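You operate a simulated robot arm through the tools that you are given. There is no shell and no other tool.

The job below is to be done with a simulated robot arm. You get a single attempt, and the scene is never put back.

TASK
Crimp ring terminals on the blue and brown leads from the mat.
Fine: load both in the shuttle; at the end slide it back out and leave them in it.

The check looks at the end state, three seconds after you hand in, the way a careful person would. Anything else that was tipped, shoved, dropped, spilled or broken makes it a failure.

THE ROBOT
A 7-joint arm with a two-finger parallel gripper, fixed in place. Base frame: the origin is at the foot of the arm, x ahead of it, y to its left, z up. Units: mm, degrees, N and s.
With the tool pointing down near the work surface it reaches from about 100 to 660 mm from the base axis. Its first joint turns from -66.0 to 66.0 degrees. Payload 1.57 kg.
The tool frame sits at the grasp point between the pads (the TCP): z along the fingers, y along the line on which they close. The tips reach 30 mm beyond it. The gripper opens to 80 mm. The fingers are 17 mm wide and 12 mm thick; the gripper's body (40 by 82 mm) begins 80 mm behind the TCP.
Orientation is told as [roll, pitch, yaw] about the base's x, y, z axes, in that order, counted from this pose: with the fingers straight down and closing along the base's y, the tool's x points along the base's -x, its y along +y and its z along -z.

THE INTERFACE
- The arm moves only by the tool step_arm. Its argument "plan" is a list of rows, each a list of 7 numbers: the shift along the tool's x, y, z in units of 200 mm (1.0 is 200 mm), then the turn, a rotation vector about the tool's x, y, z in units of 180 degrees (1.0 is 180 degrees), then the finger opening in mm, from 0 to 80. In form: [[tx, ty, tz, rx, ry, rz, claw], ...]. A call has 1 to 20 rows; each row is the pose to reach, as a shift and turn from the pose commanded when the call began, along the tool's axes at that moment. A call with a number of a shift or a turn outside -1 to 1 is refused whole. Each row takes 0.2 s and may step no farther than 50 mm and 8.6 degrees from the row before; otherwise, or with a gripper value out of range, the whole call is refused. A pose out of reach is approached as far as the arm can. The call stops where the force on the tool passes 90 N (or 10 N more than at its start, if that is more) or the arm is blocked; 0.2 s more then pass. Each finger travels about 72 mm/s and halts on what it meets, pressing with about 23 N; the grip force reading is that of the motor and also rises with nothing between the fingers. The clock runs only during rows and for 0.2 s after the last one: add rows that repeat a pose to give the fingers time. The reply holds the time, the measured pose of the TCP, the force on the tool along the base axes, the opening and the grip force, in the units named above and with some noise, with the torque about the TCP (base axes, N m) and any sound that the robot's microphone picked up.
- Cameras (640 x 400 px; columns grow to the right, rows downward): "scene" is fixed at [58.8, 438.9, 1418.5]; the picture's right is [-0.72, -0.69, 0.00], its down [-0.44, 0.45, -0.78] and it looks along [0.54, -0.56, -0.63] (base axes); focal length 214 px, centre (320, 200). "wrist" rides on the gripper at [72, -7, -122] in the tool frame; the picture's right is [0.09, 1.00, 0.00], its down [-0.84, 0.08, -0.54] and it looks along [-0.54, 0.05, 0.84] (tool axes); focal length 238 px, centre (320, 200). There is no depth. A picture from a camera that has moved, and an enlarged one, comes with that camera's place and axes in the base frame and with its lens.
- capture(camera): a new picture of that camera. The clock stands still meanwhile.
- inspect(camera, box): a new picture of the part [left, top, right, bottom] of that camera's present view, enlarged. The clock stands still meanwhile.
- hand_in(): hands the job in; it is judged then, once.

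Places have to be worked out from the pictures, the camera data and where the tool is seen. Open the gripper and draw the arm clear of the work before you hand the job in, unless the task says otherwise.

The tools are called after "Call:" as name(argument=value, ...) on one line, values as JSON. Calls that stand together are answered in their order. step_arm: Moves the arm, as the interface text tells. Its arguments: {"type":"object","properties":{"plan":{"type":"array","items":{"type":"array","items":{"type":"number"}}}},"required":["plan"]} The other tools are called the same way: capture (camera) takes a picture; inspect (camera, box) takes an enlarged picture of a part of a camera's view; hand_in () hands the job in.

At the start:

```text
time_s: 0.0
position: [198.5, 247.1, 1295.2]
tool_rot: [0.1, 0.0, -0.1]
force: [-0.1, 0.9, 0.6]
torque: [-0.01, -0.01, 0.0]
width: 80.0
finger_force: 0.1
```

scene: 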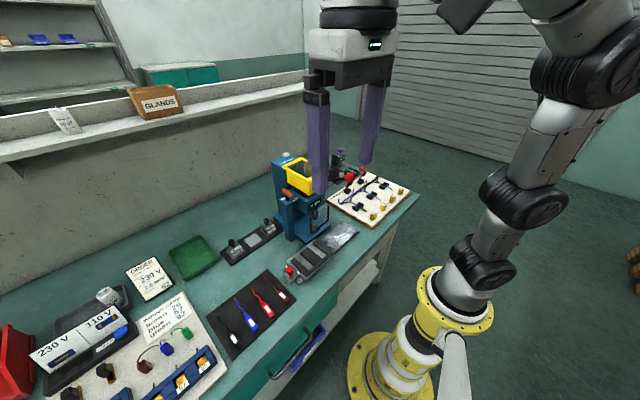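
wrist: 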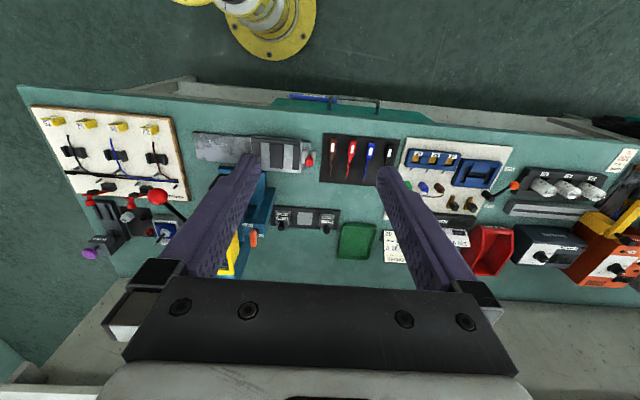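

I'll begin by looking closely at the bench: the press, the mat with leads, the boards with notes, and the shuttle.

Call:
inspect(camera="scene", box=[200, 250, 320, 350])

Call:
inspect(camera="scene", box=[210, 140, 420, 280])

Call:
inspect(camera="scene", box=[20, 240, 230, 400])

Call:
inspect(camera="wrist", box=[20, 90, 340, 290])

Call:
inspect(camera="wrist", box=[320, 110, 640, 310])

```text
4.00 times, centred on (260, 300) of scene
camera zoom: at [58.8, 438.9, 1418.5], right [-0.72, -0.69, 0.0], down [-0.44, 0.45, -0.78], along [0.54, -0.56, -0.63], focal length 858 px, centre (560, -200)
```

zoom: 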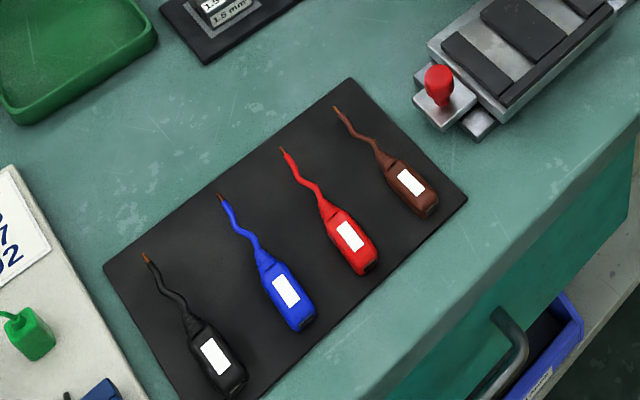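

```text
2.86 times, centred on (315, 210) of scene
camera zoom: at [58.8, 438.9, 1418.5], right [-0.72, -0.69, 0.0], down [-0.44, 0.45, -0.78], along [0.54, -0.56, -0.63], focal length 613 px, centre (334, 171)
```

zoom: 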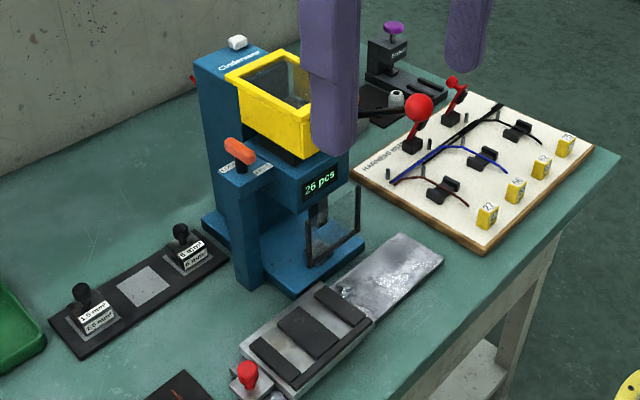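

```text
2.50 times, centred on (125, 320) of scene
camera zoom: at [58.8, 438.9, 1418.5], right [-0.72, -0.69, 0.0], down [-0.44, 0.45, -0.78], along [0.54, -0.56, -0.63], focal length 536 px, centre (808, -100)
```

zoom: 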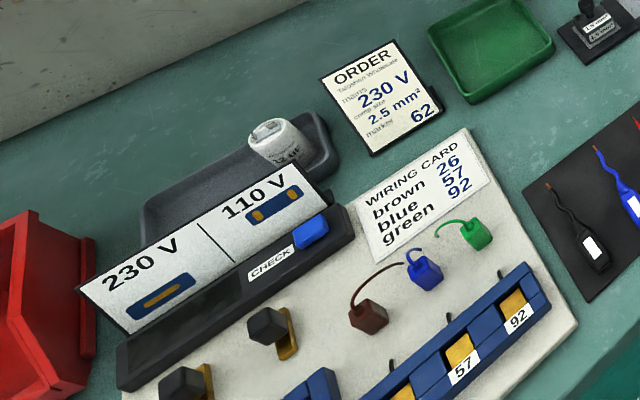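

```text
2.00 times, centred on (180, 190) of wrist
camera zoom: at [128.0, 241.1, 1417.0], right [-0.09, 1.0, 0.0], down [0.84, 0.08, 0.54], along [0.54, 0.05, -0.84], focal length 477 px, centre (600, 220)
```

zoom: 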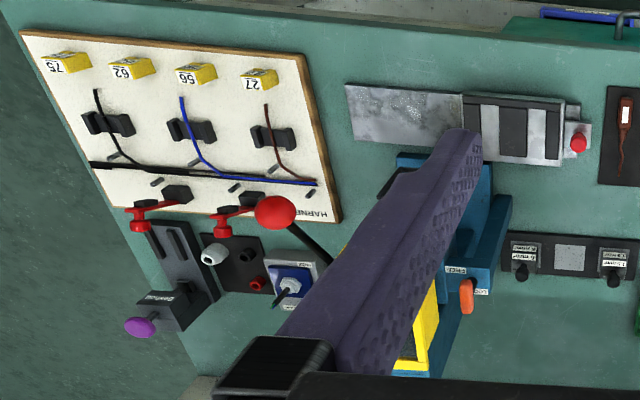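

```text
2.00 times, centred on (480, 210) of wrist
camera zoom: at [128.0, 241.1, 1417.0], right [-0.09, 1.0, 0.0], down [0.84, 0.08, 0.54], along [0.54, 0.05, -0.84], focal length 477 px, centre (0, 180)
```

zoom: 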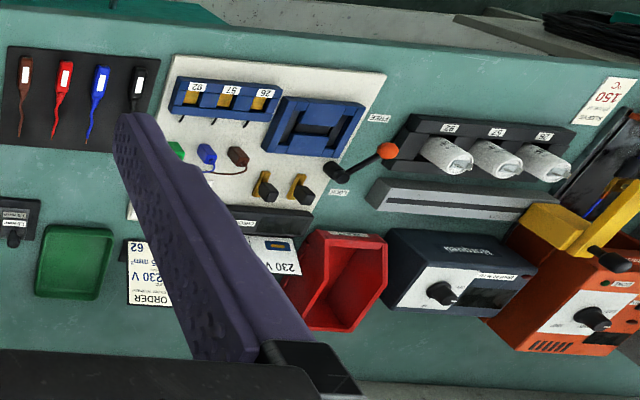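

The bench surface looks to be near z≈830 mm, with the shuttle, press and mat at x≈350–500. I move the wrist camera to the front of the press, keeping high, for a closer view.

Call:
step_arm(plan=[[0.06, -0.18, 0.05, 0, 0, 0, 60], [0.12, -0.36, 0.1, 0, 0, 0, 40], [0.18, -0.54, 0.15, 0, 0, 0, 20], [0.24, -0.735, 0.2, 0, 0, 0, 5], [0.24, -0.735, 0.2, 0, 0, 0, 0]])

Call:
capture(camera="wrist")

Call:
capture(camera="scene")

```text
time_s: 1.2
position: [151.6, 99.4, 1253.6]
tool_rot: [0.0, 0.0, 0.1]
force: [-0.3, -0.2, 0.2]
torque: [-0.05, 0.0, 0.01]
width: 0.0
finger_force: 21.7
```

```text
taken
camera wrist: at [80.4, 93.5, 1374.8], right [-0.09, 1.0, 0.0], down [0.84, 0.08, 0.54], along [0.54, 0.05, -0.84], focal length 238 px, centre (320, 200)
```

wrist: 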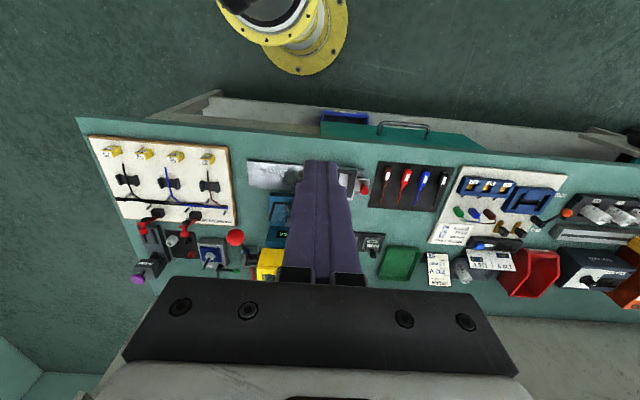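

```text
taken
```

scene: 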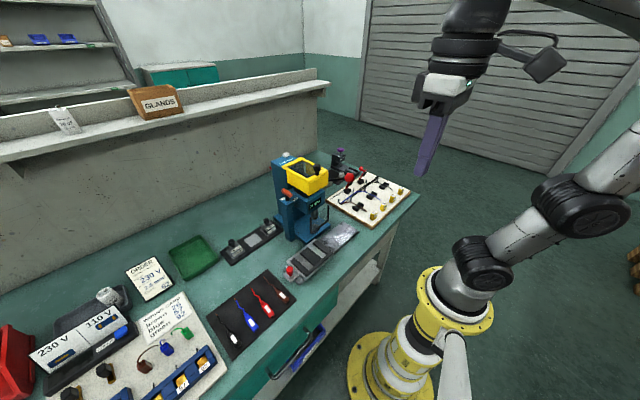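

The scene view of the press is now unobstructed; I zoom in on it and the other stations.

Call:
inspect(camera="scene", box=[260, 140, 360, 250])

Call:
inspect(camera="scene", box=[210, 200, 300, 280])

Call:
inspect(camera="scene", box=[270, 210, 370, 290])

Call:
inspect(camera="wrist", box=[220, 140, 420, 290])

Call:
inspect(camera="scene", box=[320, 140, 420, 230])

```text
3.64 times, centred on (310, 195) of scene
camera zoom: at [58.7, 438.9, 1418.5], right [-0.72, -0.69, 0.0], down [-0.44, 0.45, -0.78], along [0.54, -0.56, -0.63], focal length 780 px, centre (356, 218)
```

zoom: 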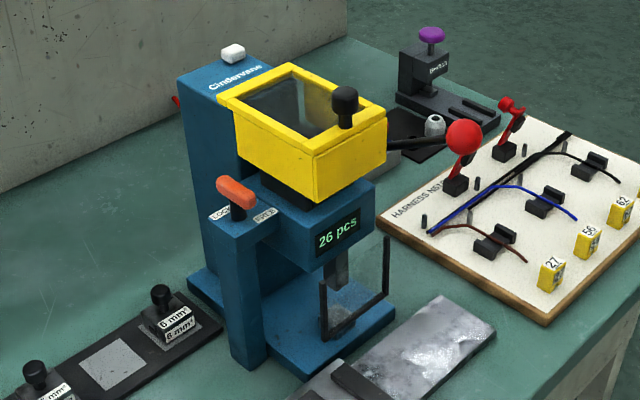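

```text
5.00 times, centred on (255, 240) of scene
camera zoom: at [58.7, 438.9, 1418.5], right [-0.72, -0.69, 0.0], down [-0.44, 0.45, -0.78], along [0.54, -0.56, -0.63], focal length 1072 px, centre (645, 0)
```

zoom: 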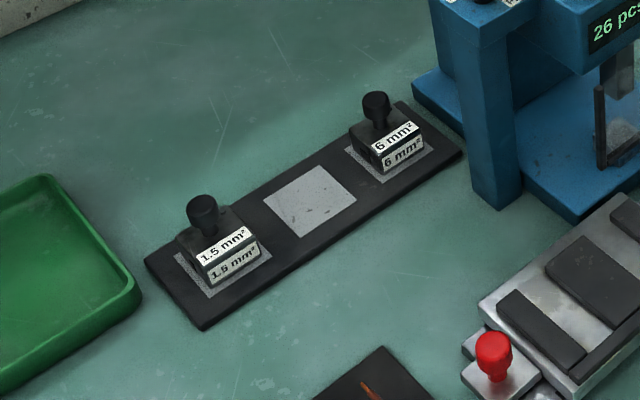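

```text
5.00 times, centred on (320, 250) of scene
camera zoom: at [58.7, 438.9, 1418.5], right [-0.72, -0.69, 0.0], down [-0.44, 0.45, -0.78], along [0.54, -0.56, -0.63], focal length 1072 px, centre (320, -50)
```

zoom: 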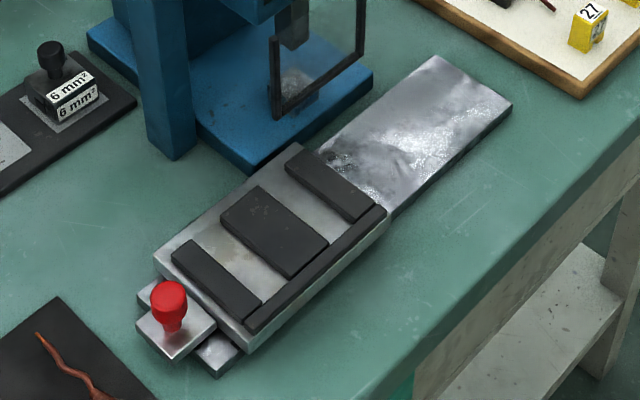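

```text
2.67 times, centred on (320, 215) of wrist
camera zoom: at [80.4, 93.5, 1374.8], right [-0.09, 1.0, 0.0], down [0.84, 0.08, 0.54], along [0.54, 0.05, -0.84], focal length 636 px, centre (320, 160)
```

zoom: 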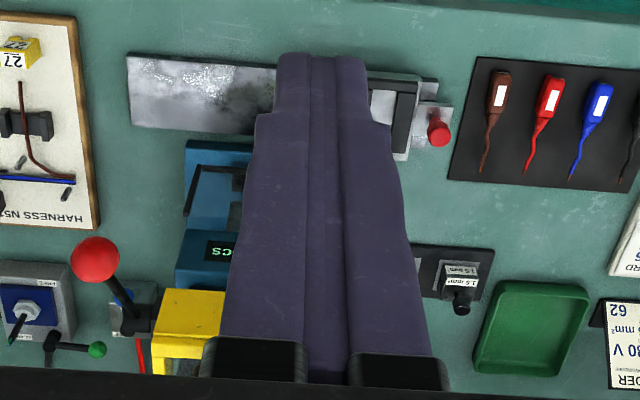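

```text
4.44 times, centred on (370, 185) of scene
camera zoom: at [58.7, 438.9, 1418.5], right [-0.72, -0.69, 0.0], down [-0.44, 0.45, -0.78], along [0.54, -0.56, -0.63], focal length 953 px, centre (98, 267)
```

zoom: 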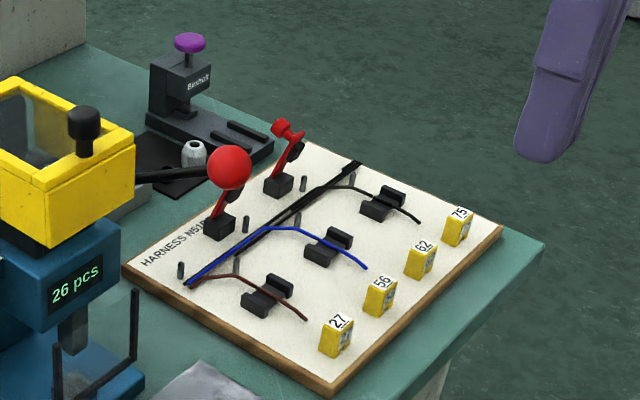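

I open the fingers and lower and tilt the camera forward in front of the bench (x≈200, clear of everything) to see the press from the front.

Call:
step_arm(plan=[[-0.05, 0.01, 0.17, 0, -0.033, 0, 20], [-0.1, 0.02, 0.34, 0, -0.066, 0, 40], [-0.15, 0.03, 0.51, 0, -0.1, 0, 60], [-0.2, 0.04, 0.68, 0, -0.133, 0, 80], [-0.24, 0.05, 0.85, 0, -0.1667, 0, 80], [-0.24, 0.05, 0.85, 0, -0.1667, 0, 80]])

Call:
capture(camera="wrist")

Call:
inspect(camera="wrist", box=[200, 60, 440, 210])

```text
time_s: 2.6
position: [197.7, 111.7, 1085.5]
tool_rot: [0.0, -30.0, 0.1]
force: [0.3, -0.2, 0.5]
torque: [0.03, 0.0, -0.01]
width: 79.8
finger_force: 0.1
```

```text
taken
camera wrist: at [75.5, 104.7, 1154.7], right [-0.08, 1.0, -0.05], down [0.45, 0.08, 0.89], along [0.89, 0.05, -0.46], focal length 238 px, centre (320, 200)
```

wrist: 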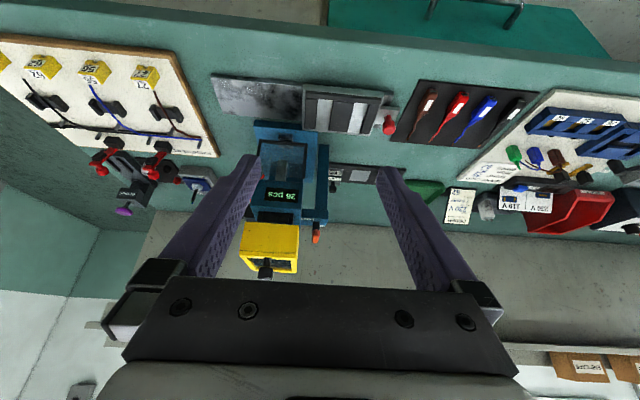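

```text
2.67 times, centred on (320, 135) of wrist
camera zoom: at [75.5, 104.7, 1154.7], right [-0.08, 1.0, -0.05], down [0.45, 0.08, 0.89], along [0.89, 0.05, -0.46], focal length 636 px, centre (320, 373)
```

zoom: 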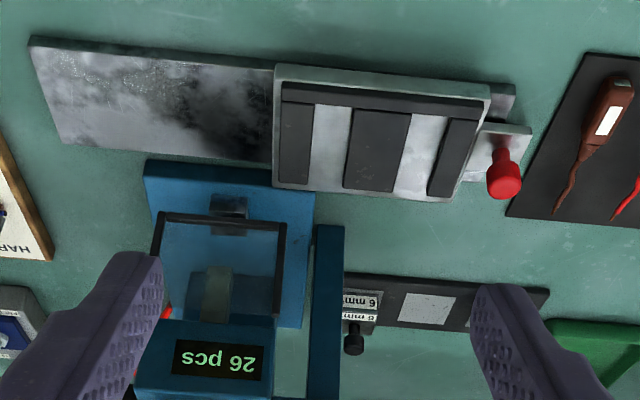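

The shuttle shows two pale slots between dark pads, roughly at y≈120 and y≈180, x≈330–405, with the anvil near (427, 55). I zoom further into the press, mat and cards from here.

Call:
inspect(camera="wrist", box=[230, 110, 350, 290])

Call:
inspect(camera="wrist", box=[380, 70, 540, 170])

Call:
inspect(camera="wrist", box=[80, 130, 240, 230])

Call:
inspect(camera="wrist", box=[270, 70, 400, 150])

```text
2.22 times, centred on (290, 200) of wrist
camera zoom: at [75.5, 104.7, 1154.7], right [-0.08, 1.0, -0.05], down [0.45, 0.08, 0.89], along [0.89, 0.05, -0.46], focal length 530 px, centre (387, 200)
```

zoom: 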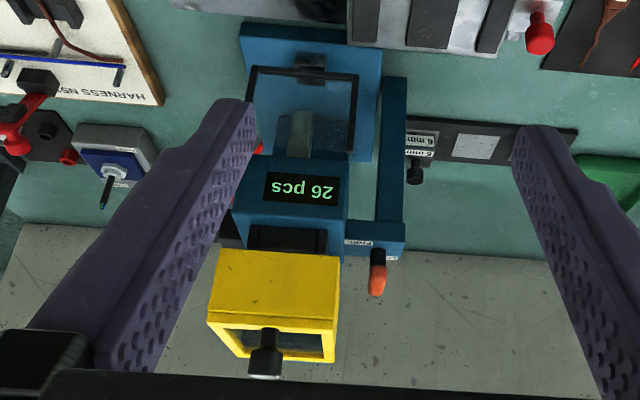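

```text
4.00 times, centred on (460, 120) of wrist
camera zoom: at [75.5, 104.7, 1154.7], right [-0.08, 1.0, -0.05], down [0.45, 0.08, 0.89], along [0.89, 0.05, -0.46], focal length 953 px, centre (-240, 520)
```

zoom: 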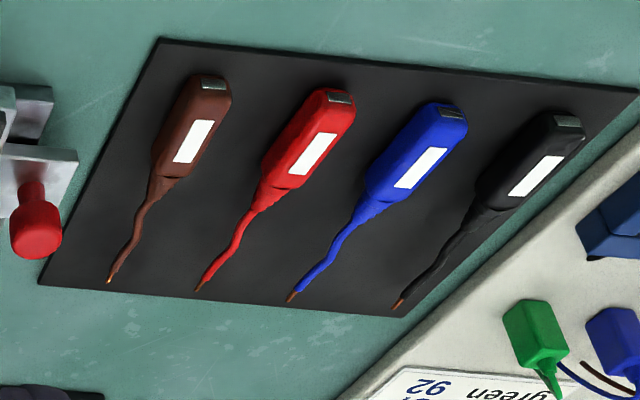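

```text
4.00 times, centred on (160, 180) of wrist
camera zoom: at [75.5, 104.7, 1154.7], right [-0.08, 1.0, -0.05], down [0.45, 0.08, 0.89], along [0.89, 0.05, -0.46], focal length 953 px, centre (960, 280)
```

zoom: 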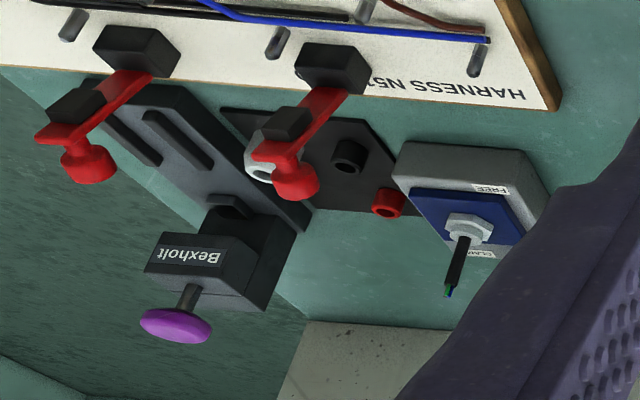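

```text
4.92 times, centred on (335, 110) of wrist
camera zoom: at [75.5, 104.7, 1154.7], right [-0.08, 1.0, -0.05], down [0.45, 0.08, 0.89], along [0.89, 0.05, -0.46], focal length 1173 px, centre (246, 643)
```

zoom: 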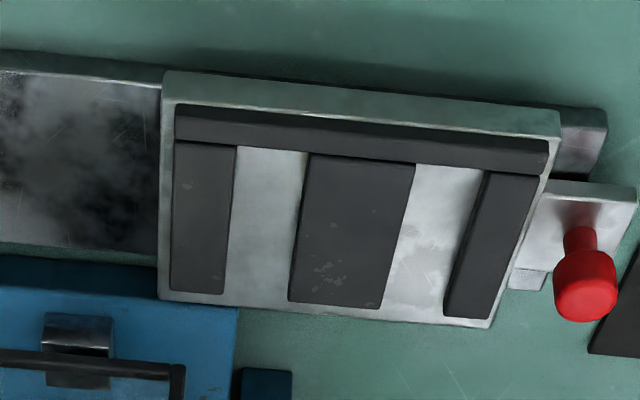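

The leads and shuttle are clear; I still need to know which die and terminals are in the press. I raise the arm and look down on the hopper and press from above.

Call:
step_arm(plan=[[-0.0975, -0.092, -0.169, 0, 0.0333, 0, 80], [-0.195, -0.184, -0.338, 0, 0.0667, 0, 80], [-0.2925, -0.276, -0.507, 0, 0.1, 0, 80], [-0.39, -0.368, -0.676, 0, 0.1333, 0, 80], [-0.4875, -0.46, -0.844, 0, 0.1667, 0, 80]])

Call:
step_arm(plan=[[-0.2, 0, 0, 0, 0, 0, 80], [-0.4, 0, 0, 0, 0, 0, 80], [-0.6, 0, 0, 0, 0, 0, 80], [-0.79, 0, 0, 0, 0, 0, 80]])

Call:
capture(camera="wrist")

Call:
inspect(camera="wrist", box=[240, 100, 400, 260])

```text
time_s: 3.8
position: [198.0, 18.3, 1279.9]
tool_rot: [0.1, 0.0, 0.1]
force: [0.2, 0.1, -0.2]
torque: [-0.03, -0.02, 0.01]
width: 80.2
finger_force: 0.1
```

```text
time_s: 4.8
position: [356.5, 19.1, 1280.5]
tool_rot: [0.0, -0.1, 0.1]
force: [-0.3, -0.4, 0.3]
torque: [-0.02, 0.0, -0.02]
width: 80.1
finger_force: 0.0
```

```text
taken
camera wrist: at [285.0, 12.6, 1400.8], right [-0.09, 1.0, 0.0], down [0.84, 0.08, 0.54], along [0.54, 0.05, -0.84], focal length 238 px, centre (320, 200)
```

wrist: 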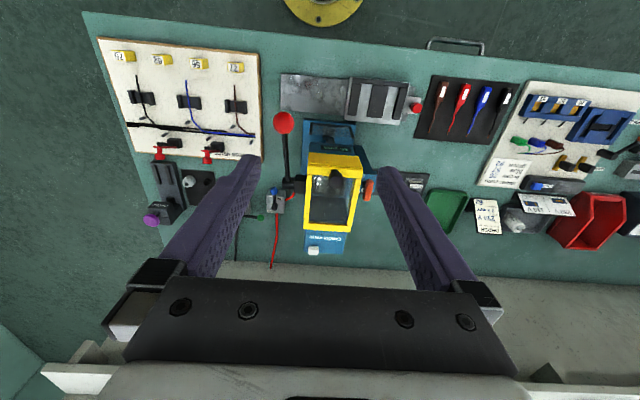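

```text
2.50 times, centred on (320, 180) of wrist
camera zoom: at [285.0, 12.6, 1400.8], right [-0.09, 1.0, 0.0], down [0.84, 0.08, 0.54], along [0.54, 0.05, -0.84], focal length 596 px, centre (320, 250)
```

zoom: 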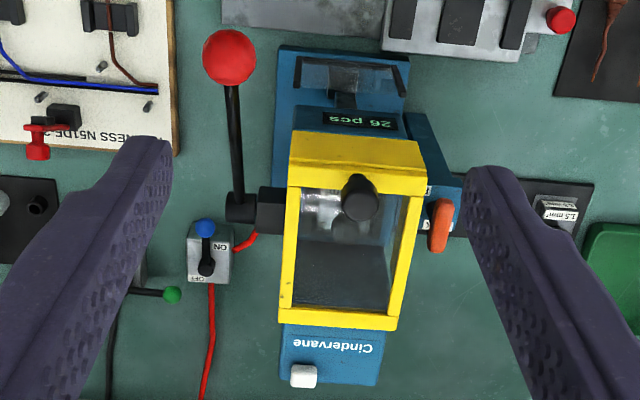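

The press appears powered (toggle toward ON, display lit). I zoom further on the hopper, the orange LOCK/FREE lever, the switch and the front of the press.

Call:
inspect(camera="wrist", box=[300, 150, 384, 210])

Call:
inspect(camera="wrist", box=[345, 160, 393, 200])

Call:
inspect(camera="wrist", box=[290, 110, 362, 160])

Call:
inspect(camera="wrist", box=[400, 160, 640, 260])

Call:
inspect(camera="scene", box=[120, 250, 200, 350])

Call:
inspect(camera="wrist", box=[250, 180, 310, 230])

```text
6.67 times, centred on (342, 180) of wrist
camera zoom: at [285.0, 12.6, 1400.8], right [-0.09, 1.0, 0.0], down [0.84, 0.08, 0.54], along [0.54, 0.05, -0.84], focal length 1589 px, centre (173, 333)
```

zoom: 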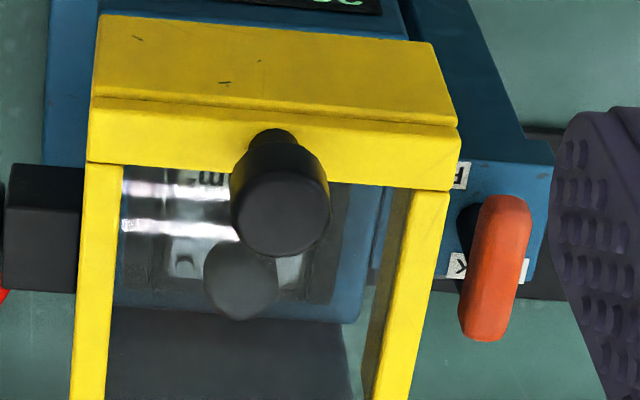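

```text
10.00 times, centred on (369, 180) of wrist
camera zoom: at [285.0, 12.6, 1400.8], right [-0.09, 1.0, 0.0], down [0.84, 0.08, 0.54], along [0.54, 0.05, -0.84], focal length 2384 px, centre (-170, 400)
```

zoom: 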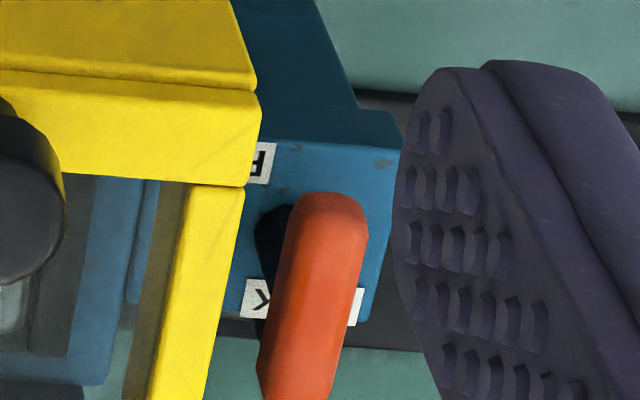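

```text
8.00 times, centred on (326, 135) of wrist
camera zoom: at [285.0, 12.6, 1400.8], right [-0.09, 1.0, 0.0], down [0.84, 0.08, 0.54], along [0.54, 0.05, -0.84], focal length 1907 px, centre (272, 720)
```

zoom: 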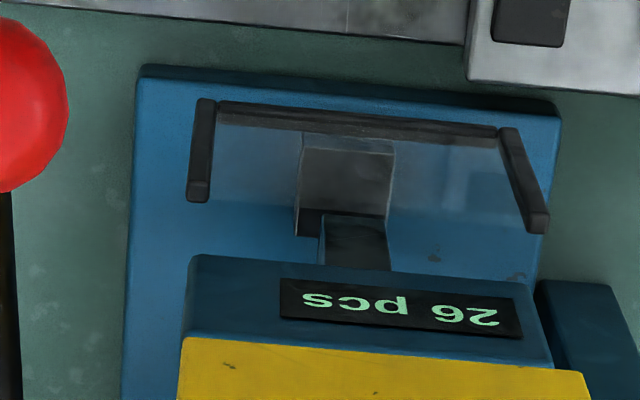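

```text
2.67 times, centred on (520, 210) of wrist
camera zoom: at [285.0, 12.6, 1400.8], right [-0.09, 1.0, 0.0], down [0.84, 0.08, 0.54], along [0.54, 0.05, -0.84], focal length 636 px, centre (-213, 173)
```

zoom: 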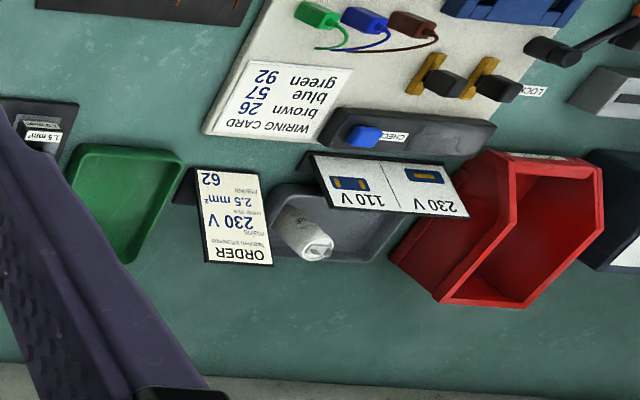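

```text
4.00 times, centred on (160, 300) of scene
camera zoom: at [58.7, 438.9, 1418.5], right [-0.72, -0.69, 0.0], down [-0.44, 0.45, -0.78], along [0.54, -0.56, -0.63], focal length 858 px, centre (960, -200)
```

zoom: 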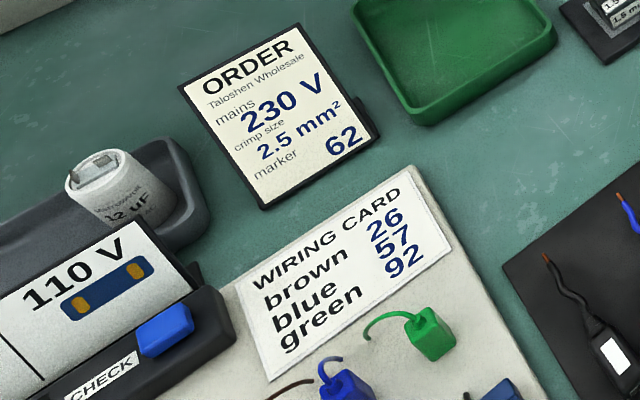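

```text
8.00 times, centred on (280, 205) of wrist
camera zoom: at [285.0, 12.6, 1400.8], right [-0.09, 1.0, 0.0], down [0.84, 0.08, 0.54], along [0.54, 0.05, -0.84], focal length 1907 px, centre (640, 160)
```

zoom: 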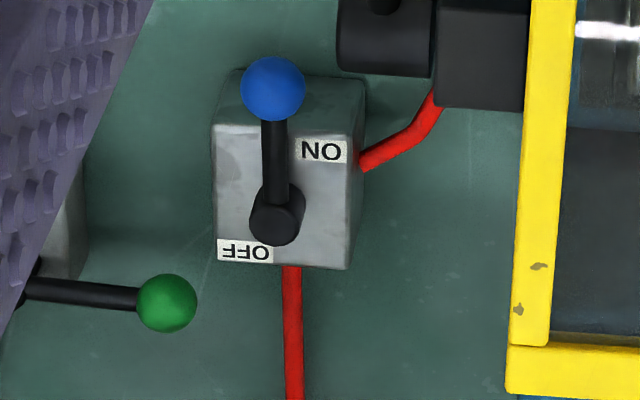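

Inspecting is a true optical zoom, so I zoom into the guard window where a die label shows, and on the orange lever and the tool under the guard.

Call:
inspect(camera="wrist", box=[312, 170, 344, 195])

Call:
inspect(camera="scene", box=[280, 150, 340, 200])

Call:
inspect(camera="scene", box=[295, 190, 335, 240])

```text
16.00 times, centred on (328, 182) of wrist
camera zoom: at [285.0, 12.6, 1400.8], right [-0.09, 1.0, 0.0], down [0.84, 0.08, 0.54], along [0.54, 0.05, -0.84], focal length 3814 px, centre (192, 480)
```

zoom: 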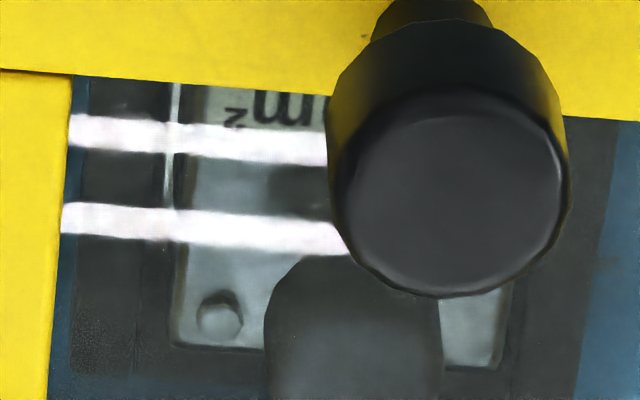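

```text
8.00 times, centred on (310, 175) of scene
camera zoom: at [58.7, 438.9, 1418.5], right [-0.72, -0.69, 0.0], down [-0.44, 0.45, -0.78], along [0.54, -0.56, -0.63], focal length 1716 px, centre (400, 400)
```

zoom: 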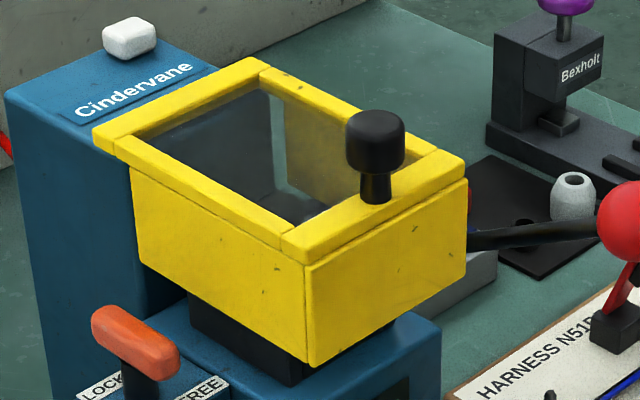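

```text
8.00 times, centred on (315, 215) of scene
camera zoom: at [58.7, 438.9, 1418.5], right [-0.72, -0.69, 0.0], down [-0.44, 0.45, -0.78], along [0.54, -0.56, -0.63], focal length 1716 px, centre (360, 80)
```

zoom: 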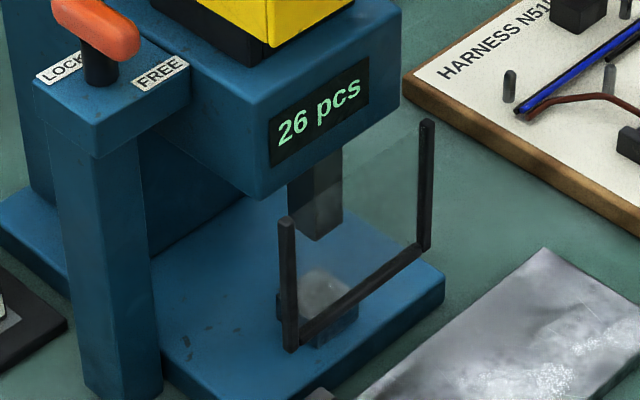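

The yellow box is a clear-topped guard over the die nest, and the die's label is partly hidden by the guard's knob. I shift the camera over (+x, +y) to read the size past the knob.

Call:
step_arm(plan=[[-0.17, 0.1, 0, 0, 0, 0, 80], [-0.34, 0.2, 0, 0, 0, 0, 80], [-0.5, 0.3, 0, 0, 0, 0, 80]])

Call:
capture(camera="wrist")

Call:
inspect(camera="wrist", box=[270, 110, 334, 160])

```text
time_s: 5.6
position: [433.9, 66.3, 1267.6]
tool_rot: [0.0, 0.0, 0.0]
force: [-0.4, -0.8, -1.2]
torque: [0.0, 0.0, 0.04]
width: 80.1
finger_force: 0.0
out of reach, approached as far as the arm can: row 2, 3
```

```text
taken
camera wrist: at [361.6, 60.1, 1388.7], right [-0.09, 1.0, 0.0], down [0.84, 0.08, 0.54], along [0.54, 0.05, -0.84], focal length 238 px, centre (320, 200)
```

wrist: 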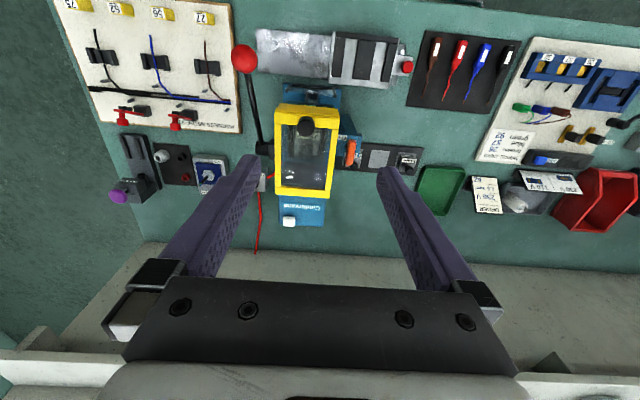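

```text
8.00 times, centred on (302, 135) of wrist
camera zoom: at [361.6, 60.1, 1388.7], right [-0.09, 1.0, 0.0], down [0.84, 0.08, 0.54], along [0.54, 0.05, -0.84], focal length 1907 px, centre (464, 720)
```

zoom: 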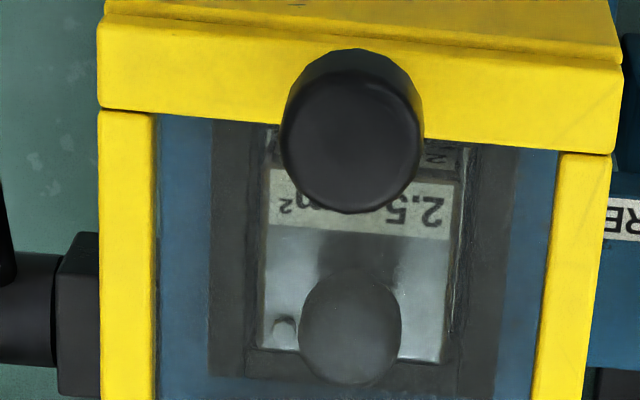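

The die in the nest reads 2.5 mm², matching the order card, so no die swap is needed. I check the orange LOCK/FREE lever and the rest of the press from this position.

Call:
inspect(camera="wrist", box=[330, 130, 370, 170])

Call:
inspect(camera="wrist", box=[225, 40, 345, 120])

Call:
inspect(camera="wrist", box=[320, 20, 420, 100])

```text
10.00 times, centred on (350, 150) of wrist
camera zoom: at [361.6, 60.1, 1388.7], right [-0.09, 1.0, 0.0], down [0.84, 0.08, 0.54], along [0.54, 0.05, -0.84], focal length 2384 px, centre (20, 700)
```

zoom: 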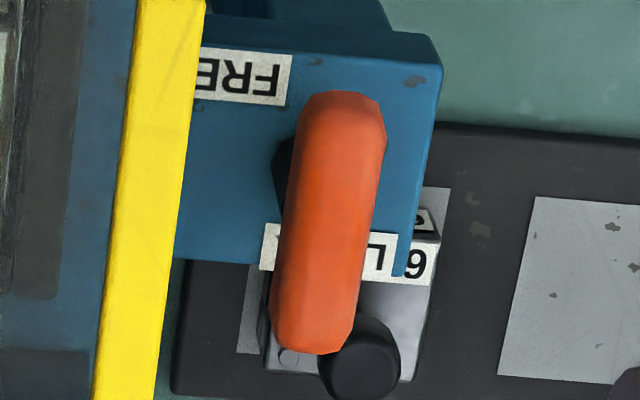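

```text
5.00 times, centred on (285, 80) of wrist
camera zoom: at [361.6, 60.1, 1388.7], right [-0.09, 1.0, 0.0], down [0.84, 0.08, 0.54], along [0.54, 0.05, -0.84], focal length 1192 px, centre (495, 800)
```

zoom: 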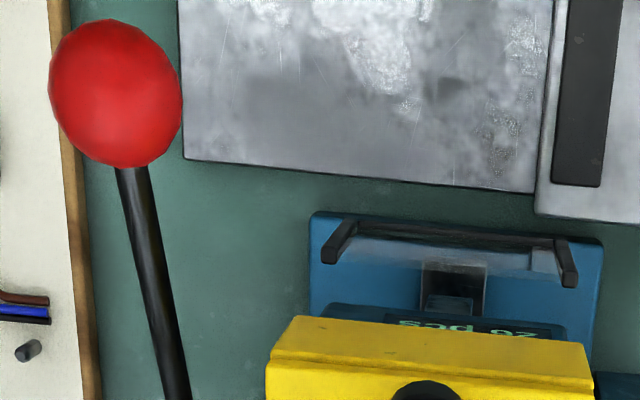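

```text
5.00 times, centred on (370, 60) of wrist
camera zoom: at [361.6, 60.1, 1388.7], right [-0.09, 1.0, 0.0], down [0.84, 0.08, 0.54], along [0.54, 0.05, -0.84], focal length 1192 px, centre (70, 900)
```

zoom: 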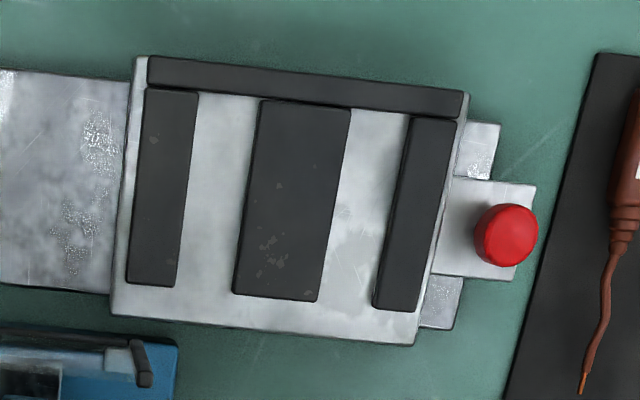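

The lever points to LOCK and the shuttle sits out at the +y end of its rail. Now I move back and over toward the mat to measure the leads and slot geometry from closer up.

Call:
step_arm(plan=[[0.2, 0.12, 0, 0, 0, 0, 80], [0.4, 0.24, 0, 0, 0, 0, 80], [0.6, 0.36, 0, 0, 0, 0, 80], [0.8, 0.5, 0, 0, 0, 0, 80]])

Call:
step_arm(plan=[[0, 0.16, 0.19, 0, 0, 0, 80], [0, 0.32, 0.38, 0, 0, 0, 80], [0, 0.48, 0.57, 0, 0, 0, 80], [0, 0.64, 0.76, 0, 0, 0, 80], [0, 0.8, 0.95, 0, 0, 0, 80]])

Call:
capture(camera="wrist")

Call:
capture(camera="scene")

```text
time_s: 6.6
position: [271.7, 168.7, 1266.1]
tool_rot: [-0.1, 0.0, 0.0]
force: [0.3, 1.0, -0.7]
torque: [-0.02, -0.01, 0.01]
width: 79.9
finger_force: 0.0
```

```text
time_s: 7.8
position: [272.4, 327.2, 1075.0]
tool_rot: [0.0, 0.0, 0.0]
force: [-0.6, 0.0, -0.7]
torque: [0.01, -0.02, 0.0]
width: 80.0
finger_force: 0.1
```

```text
taken
camera wrist: at [200.8, 321.7, 1196.9], right [-0.09, 1.0, 0.0], down [0.84, 0.08, 0.54], along [0.54, 0.05, -0.84], focal length 238 px, centre (320, 200)
```

wrist: 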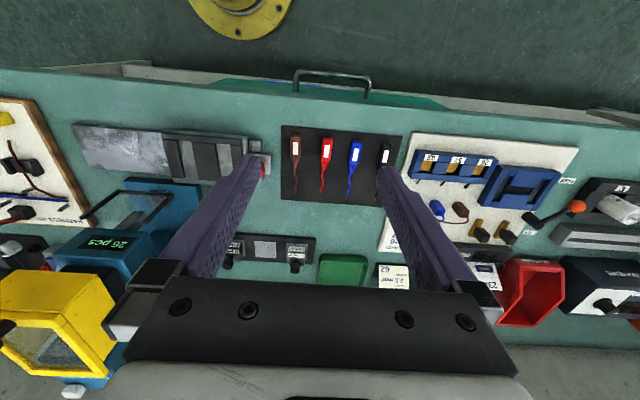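

```text
taken
```

scene: 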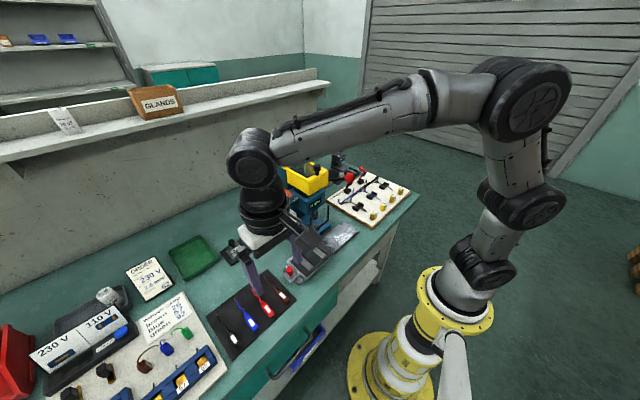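

Good view of the mat between the fingers. I zoom in on the leads, and on the shuttle, for measurement.

Call:
inspect(camera="wrist", box=[272, 115, 400, 215])

Call:
inspect(camera="wrist", box=[100, 110, 270, 220])

Call:
inspect(camera="scene", box=[220, 260, 310, 345])

```text
4.00 times, centred on (336, 165) of wrist
camera zoom: at [200.8, 321.7, 1196.9], right [-0.09, 1.0, 0.0], down [0.84, 0.08, 0.54], along [0.54, 0.05, -0.84], focal length 953 px, centre (256, 340)
```

zoom: 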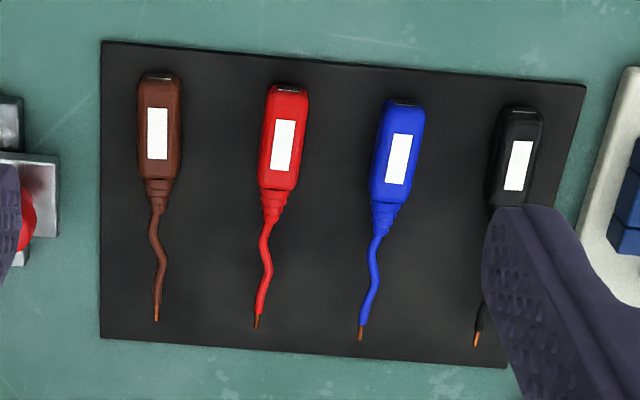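

```text
3.64 times, centred on (185, 165) of wrist
camera zoom: at [200.8, 321.7, 1196.9], right [-0.09, 1.0, 0.0], down [0.84, 0.08, 0.54], along [0.54, 0.05, -0.84], focal length 867 px, centre (811, 327)
```

zoom: 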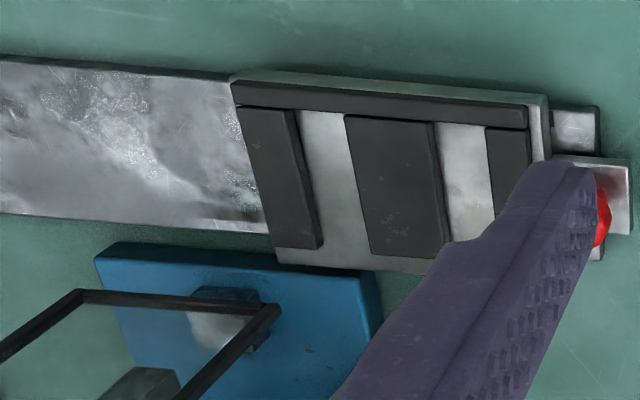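

```text
4.71 times, centred on (265, 302) of scene
camera zoom: at [58.8, 438.9, 1418.5], right [-0.72, -0.69, 0.0], down [-0.44, 0.45, -0.78], along [0.54, -0.56, -0.63], focal length 1009 px, centre (579, -282)
```

zoom: 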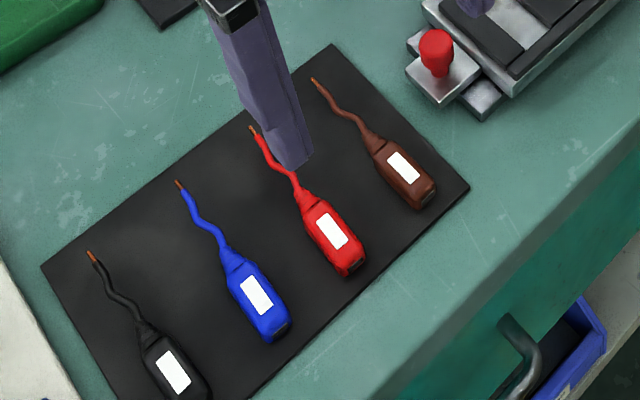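

From the two views I estimate: brown lead tail (321,294) to tip (440,296), blue tail (324,394) to tip (441,394.5), wire height z≈813; slots centred y≈119.7 and 179.7 with the stop bar's inner face near x≈344; guard bottom bar z≈850 at x≈434. I'll close the fingers and move above the shuttle's middle pad to touch off its height.

Call:
step_arm(plan=[[-0.1, -0.18, 0.12, 0, 0, 0, 40], [-0.2, -0.36, 0.25, 0, 0, 0, 10], [-0.3, -0.54, 0.38, 0, 0, 0, 0], [-0.4, -0.7, 0.52, 0, 0, 0, 0], [-0.5, -0.886, 0.7, 0, 0, 0, 0], [-0.513, -0.886, 0.8, 0, 0, 0, 0], [-0.513, -0.886, 0.8, 0, 0, 0, 0]])

Call:
capture(camera="wrist")

Call:
capture(camera="scene")

```text
refused: row 5 steps farther than a row can; nothing moved
```

```text
taken
camera wrist: at [200.8, 321.7, 1196.9], right [-0.09, 1.0, 0.0], down [0.84, 0.08, 0.54], along [0.54, 0.05, -0.84], focal length 238 px, centre (320, 200)
```

wrist: 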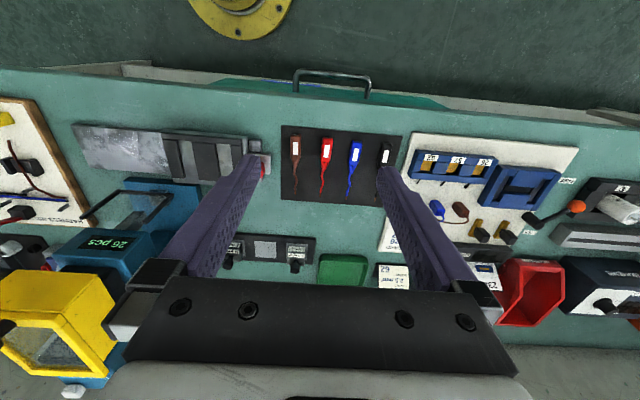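

```text
taken
```

scene: 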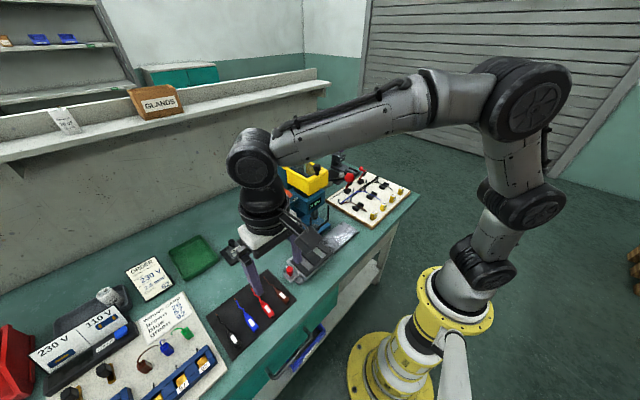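

The plan was refused (one row stepped over 50 mm); nothing moved. I re-issue it with evenly split rows to stop above the middle pad with tips near z≈885.

Call:
step_arm(plan=[[-0.09, -0.15, 0.13, 0, 0, 0, 40], [-0.18, -0.3, 0.26, 0, 0, 0, 10], [-0.27, -0.45, 0.39, 0, 0, 0, 0], [-0.36, -0.6, 0.52, 0, 0, 0, 0], [-0.44, -0.75, 0.65, 0, 0, 0, 0], [-0.513, -0.886, 0.8, 0, 0, 0, 0], [-0.513, -0.886, 0.8, 0, 0, 0, 0]])

Call:
capture(camera="wrist")

Call:
inspect(camera="scene", box=[250, 180, 360, 290])

```text
time_s: 9.4
position: [375.8, 151.0, 916.3]
tool_rot: [0.0, 0.0, 0.1]
force: [-0.4, -0.3, 0.0]
torque: [0.01, -0.02, 0.01]
width: 0.0
finger_force: 21.4
```

```text
taken
camera wrist: at [305.6, 144.8, 1038.6], right [-0.09, 1.0, 0.0], down [0.84, 0.08, 0.54], along [0.54, 0.05, -0.84], focal length 238 px, centre (320, 200)
```

wrist: 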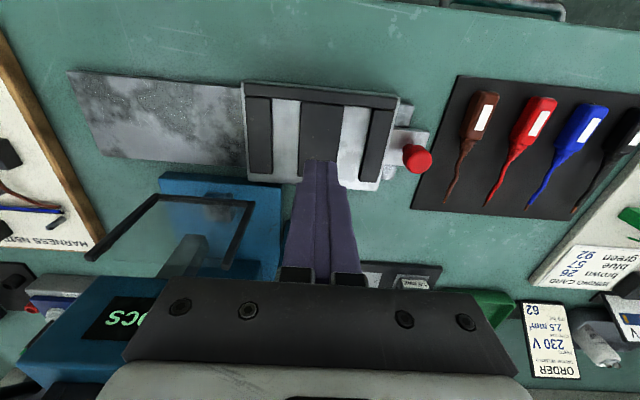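

```text
3.64 times, centred on (305, 235) of scene
camera zoom: at [58.8, 438.9, 1418.5], right [-0.72, -0.69, 0.0], down [-0.44, 0.45, -0.78], along [0.54, -0.56, -0.63], focal length 780 px, centre (374, 73)
```

zoom: 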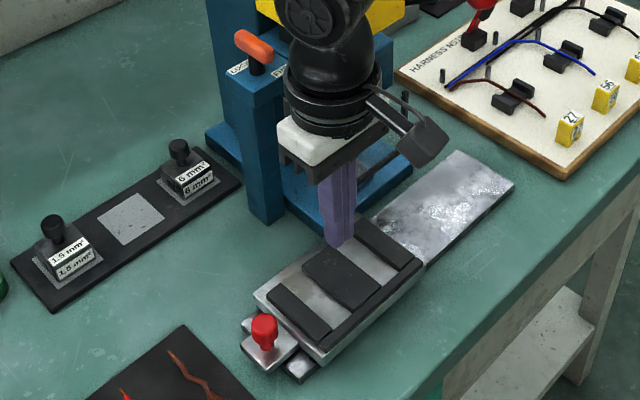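

The fingers hover over the middle pad. I take zooms from this closer viewpoint to refine slot, anvil and guard positions.

Call:
inspect(camera="wrist", box=[235, 70, 435, 195])

Call:
inspect(camera="wrist", box=[80, 160, 300, 300])

Call:
inspect(camera="wrist", box=[410, 70, 620, 225])

```text
3.20 times, centred on (335, 132) of wrist
camera zoom: at [305.6, 144.8, 1038.6], right [-0.09, 1.0, 0.0], down [0.84, 0.08, 0.54], along [0.54, 0.05, -0.84], focal length 763 px, centre (272, 416)
```

zoom: 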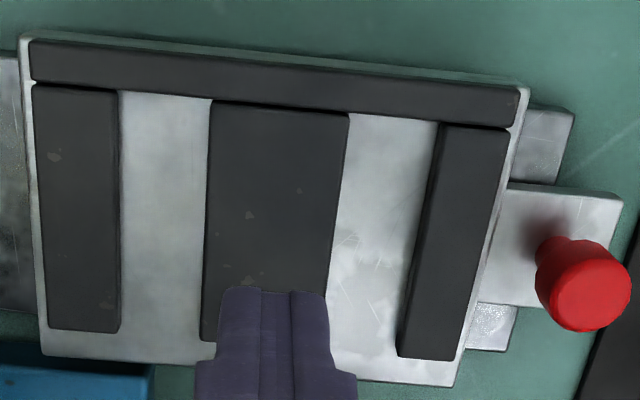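

```text
2.86 times, centred on (190, 230) of wrist
camera zoom: at [305.6, 144.8, 1038.6], right [-0.09, 1.0, 0.0], down [0.84, 0.08, 0.54], along [0.54, 0.05, -0.84], focal length 681 px, centre (691, 114)
```

zoom: 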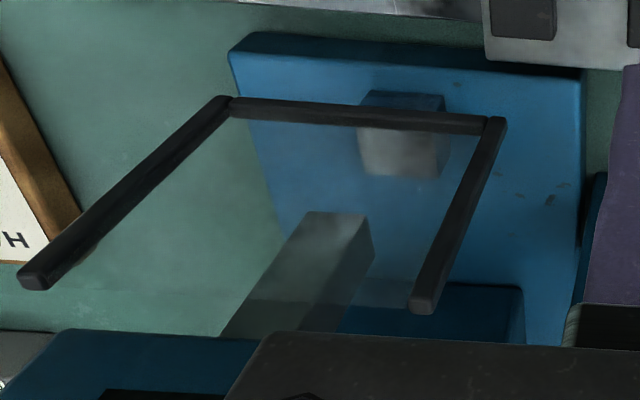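

```text
2.58 times, centred on (515, 148) of wrist
camera zoom: at [305.6, 144.8, 1038.6], right [-0.09, 1.0, 0.0], down [0.84, 0.08, 0.54], along [0.54, 0.05, -0.84], focal length 615 px, centre (-183, 336)
```

zoom: 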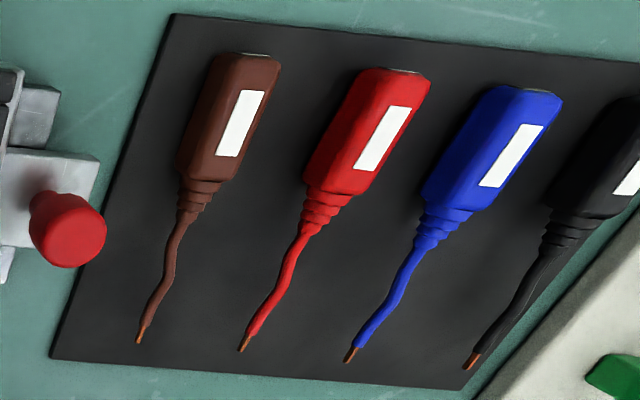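

The shuttle measures x≈334–425, y≈84.5–215 with slots centred near y≈120 and 180, stop bar inner face x≈344, and the anvil top about (464, 51). I descend toward the middle pad to touch off its height gently.

Call:
step_arm(plan=[[0, 0, 0.1, 0, 0, 0, 0], [0, 0, 0.2, 0, 0, 0, 0], [0, 0, 0.235, 0, 0, 0, 0]])

Call:
inspect(camera="scene", box=[285, 220, 335, 270])

```text
time_s: 10.2
position: [376.1, 149.3, 871.4]
tool_rot: [0.0, 0.1, 0.0]
force: [-0.5, 0.1, -0.5]
torque: [0.03, 0.0, -0.02]
width: 0.2
finger_force: 20.6
```

```text
8.00 times, centred on (310, 245) of scene
camera zoom: at [58.8, 438.9, 1418.5], right [-0.72, -0.69, 0.0], down [-0.44, 0.45, -0.78], along [0.54, -0.56, -0.63], focal length 1716 px, centre (400, -160)
```

zoom: 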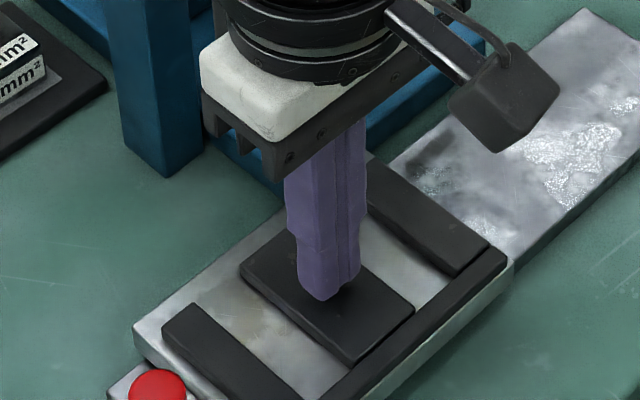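

Tips are about at z≈841 with a small gap left above the pad. I step down in 1.5 mm rows, watching the force.

Call:
step_arm(plan=[[0, 0, 0.0075, 0, 0, 0, 0], [0, 0, 0.015, 0, 0, 0, 0], [0, 0, 0.0225, 0, 0, 0, 0]])

Call:
inspect(camera="scene", box=[295, 235, 325, 265])

```text
time_s: 11.0
position: [376.9, 150.4, 866.4]
tool_rot: [0.1, 0.0, 0.1]
force: [-2.6, -0.9, 5.5]
torque: [-0.06, 0.08, -0.02]
width: 0.2
finger_force: 21.4
```

```text
13.33 times, centred on (310, 250) of scene
camera zoom: at [58.6, 438.8, 1418.5], right [-0.72, -0.69, 0.0], down [-0.44, 0.45, -0.78], along [0.54, -0.56, -0.63], focal length 2860 px, centre (453, -467)
```

zoom: 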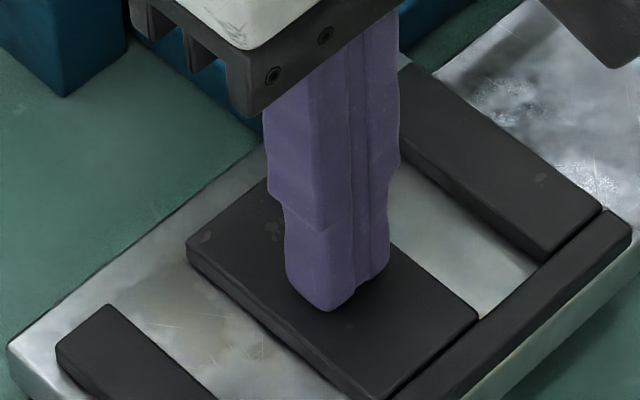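

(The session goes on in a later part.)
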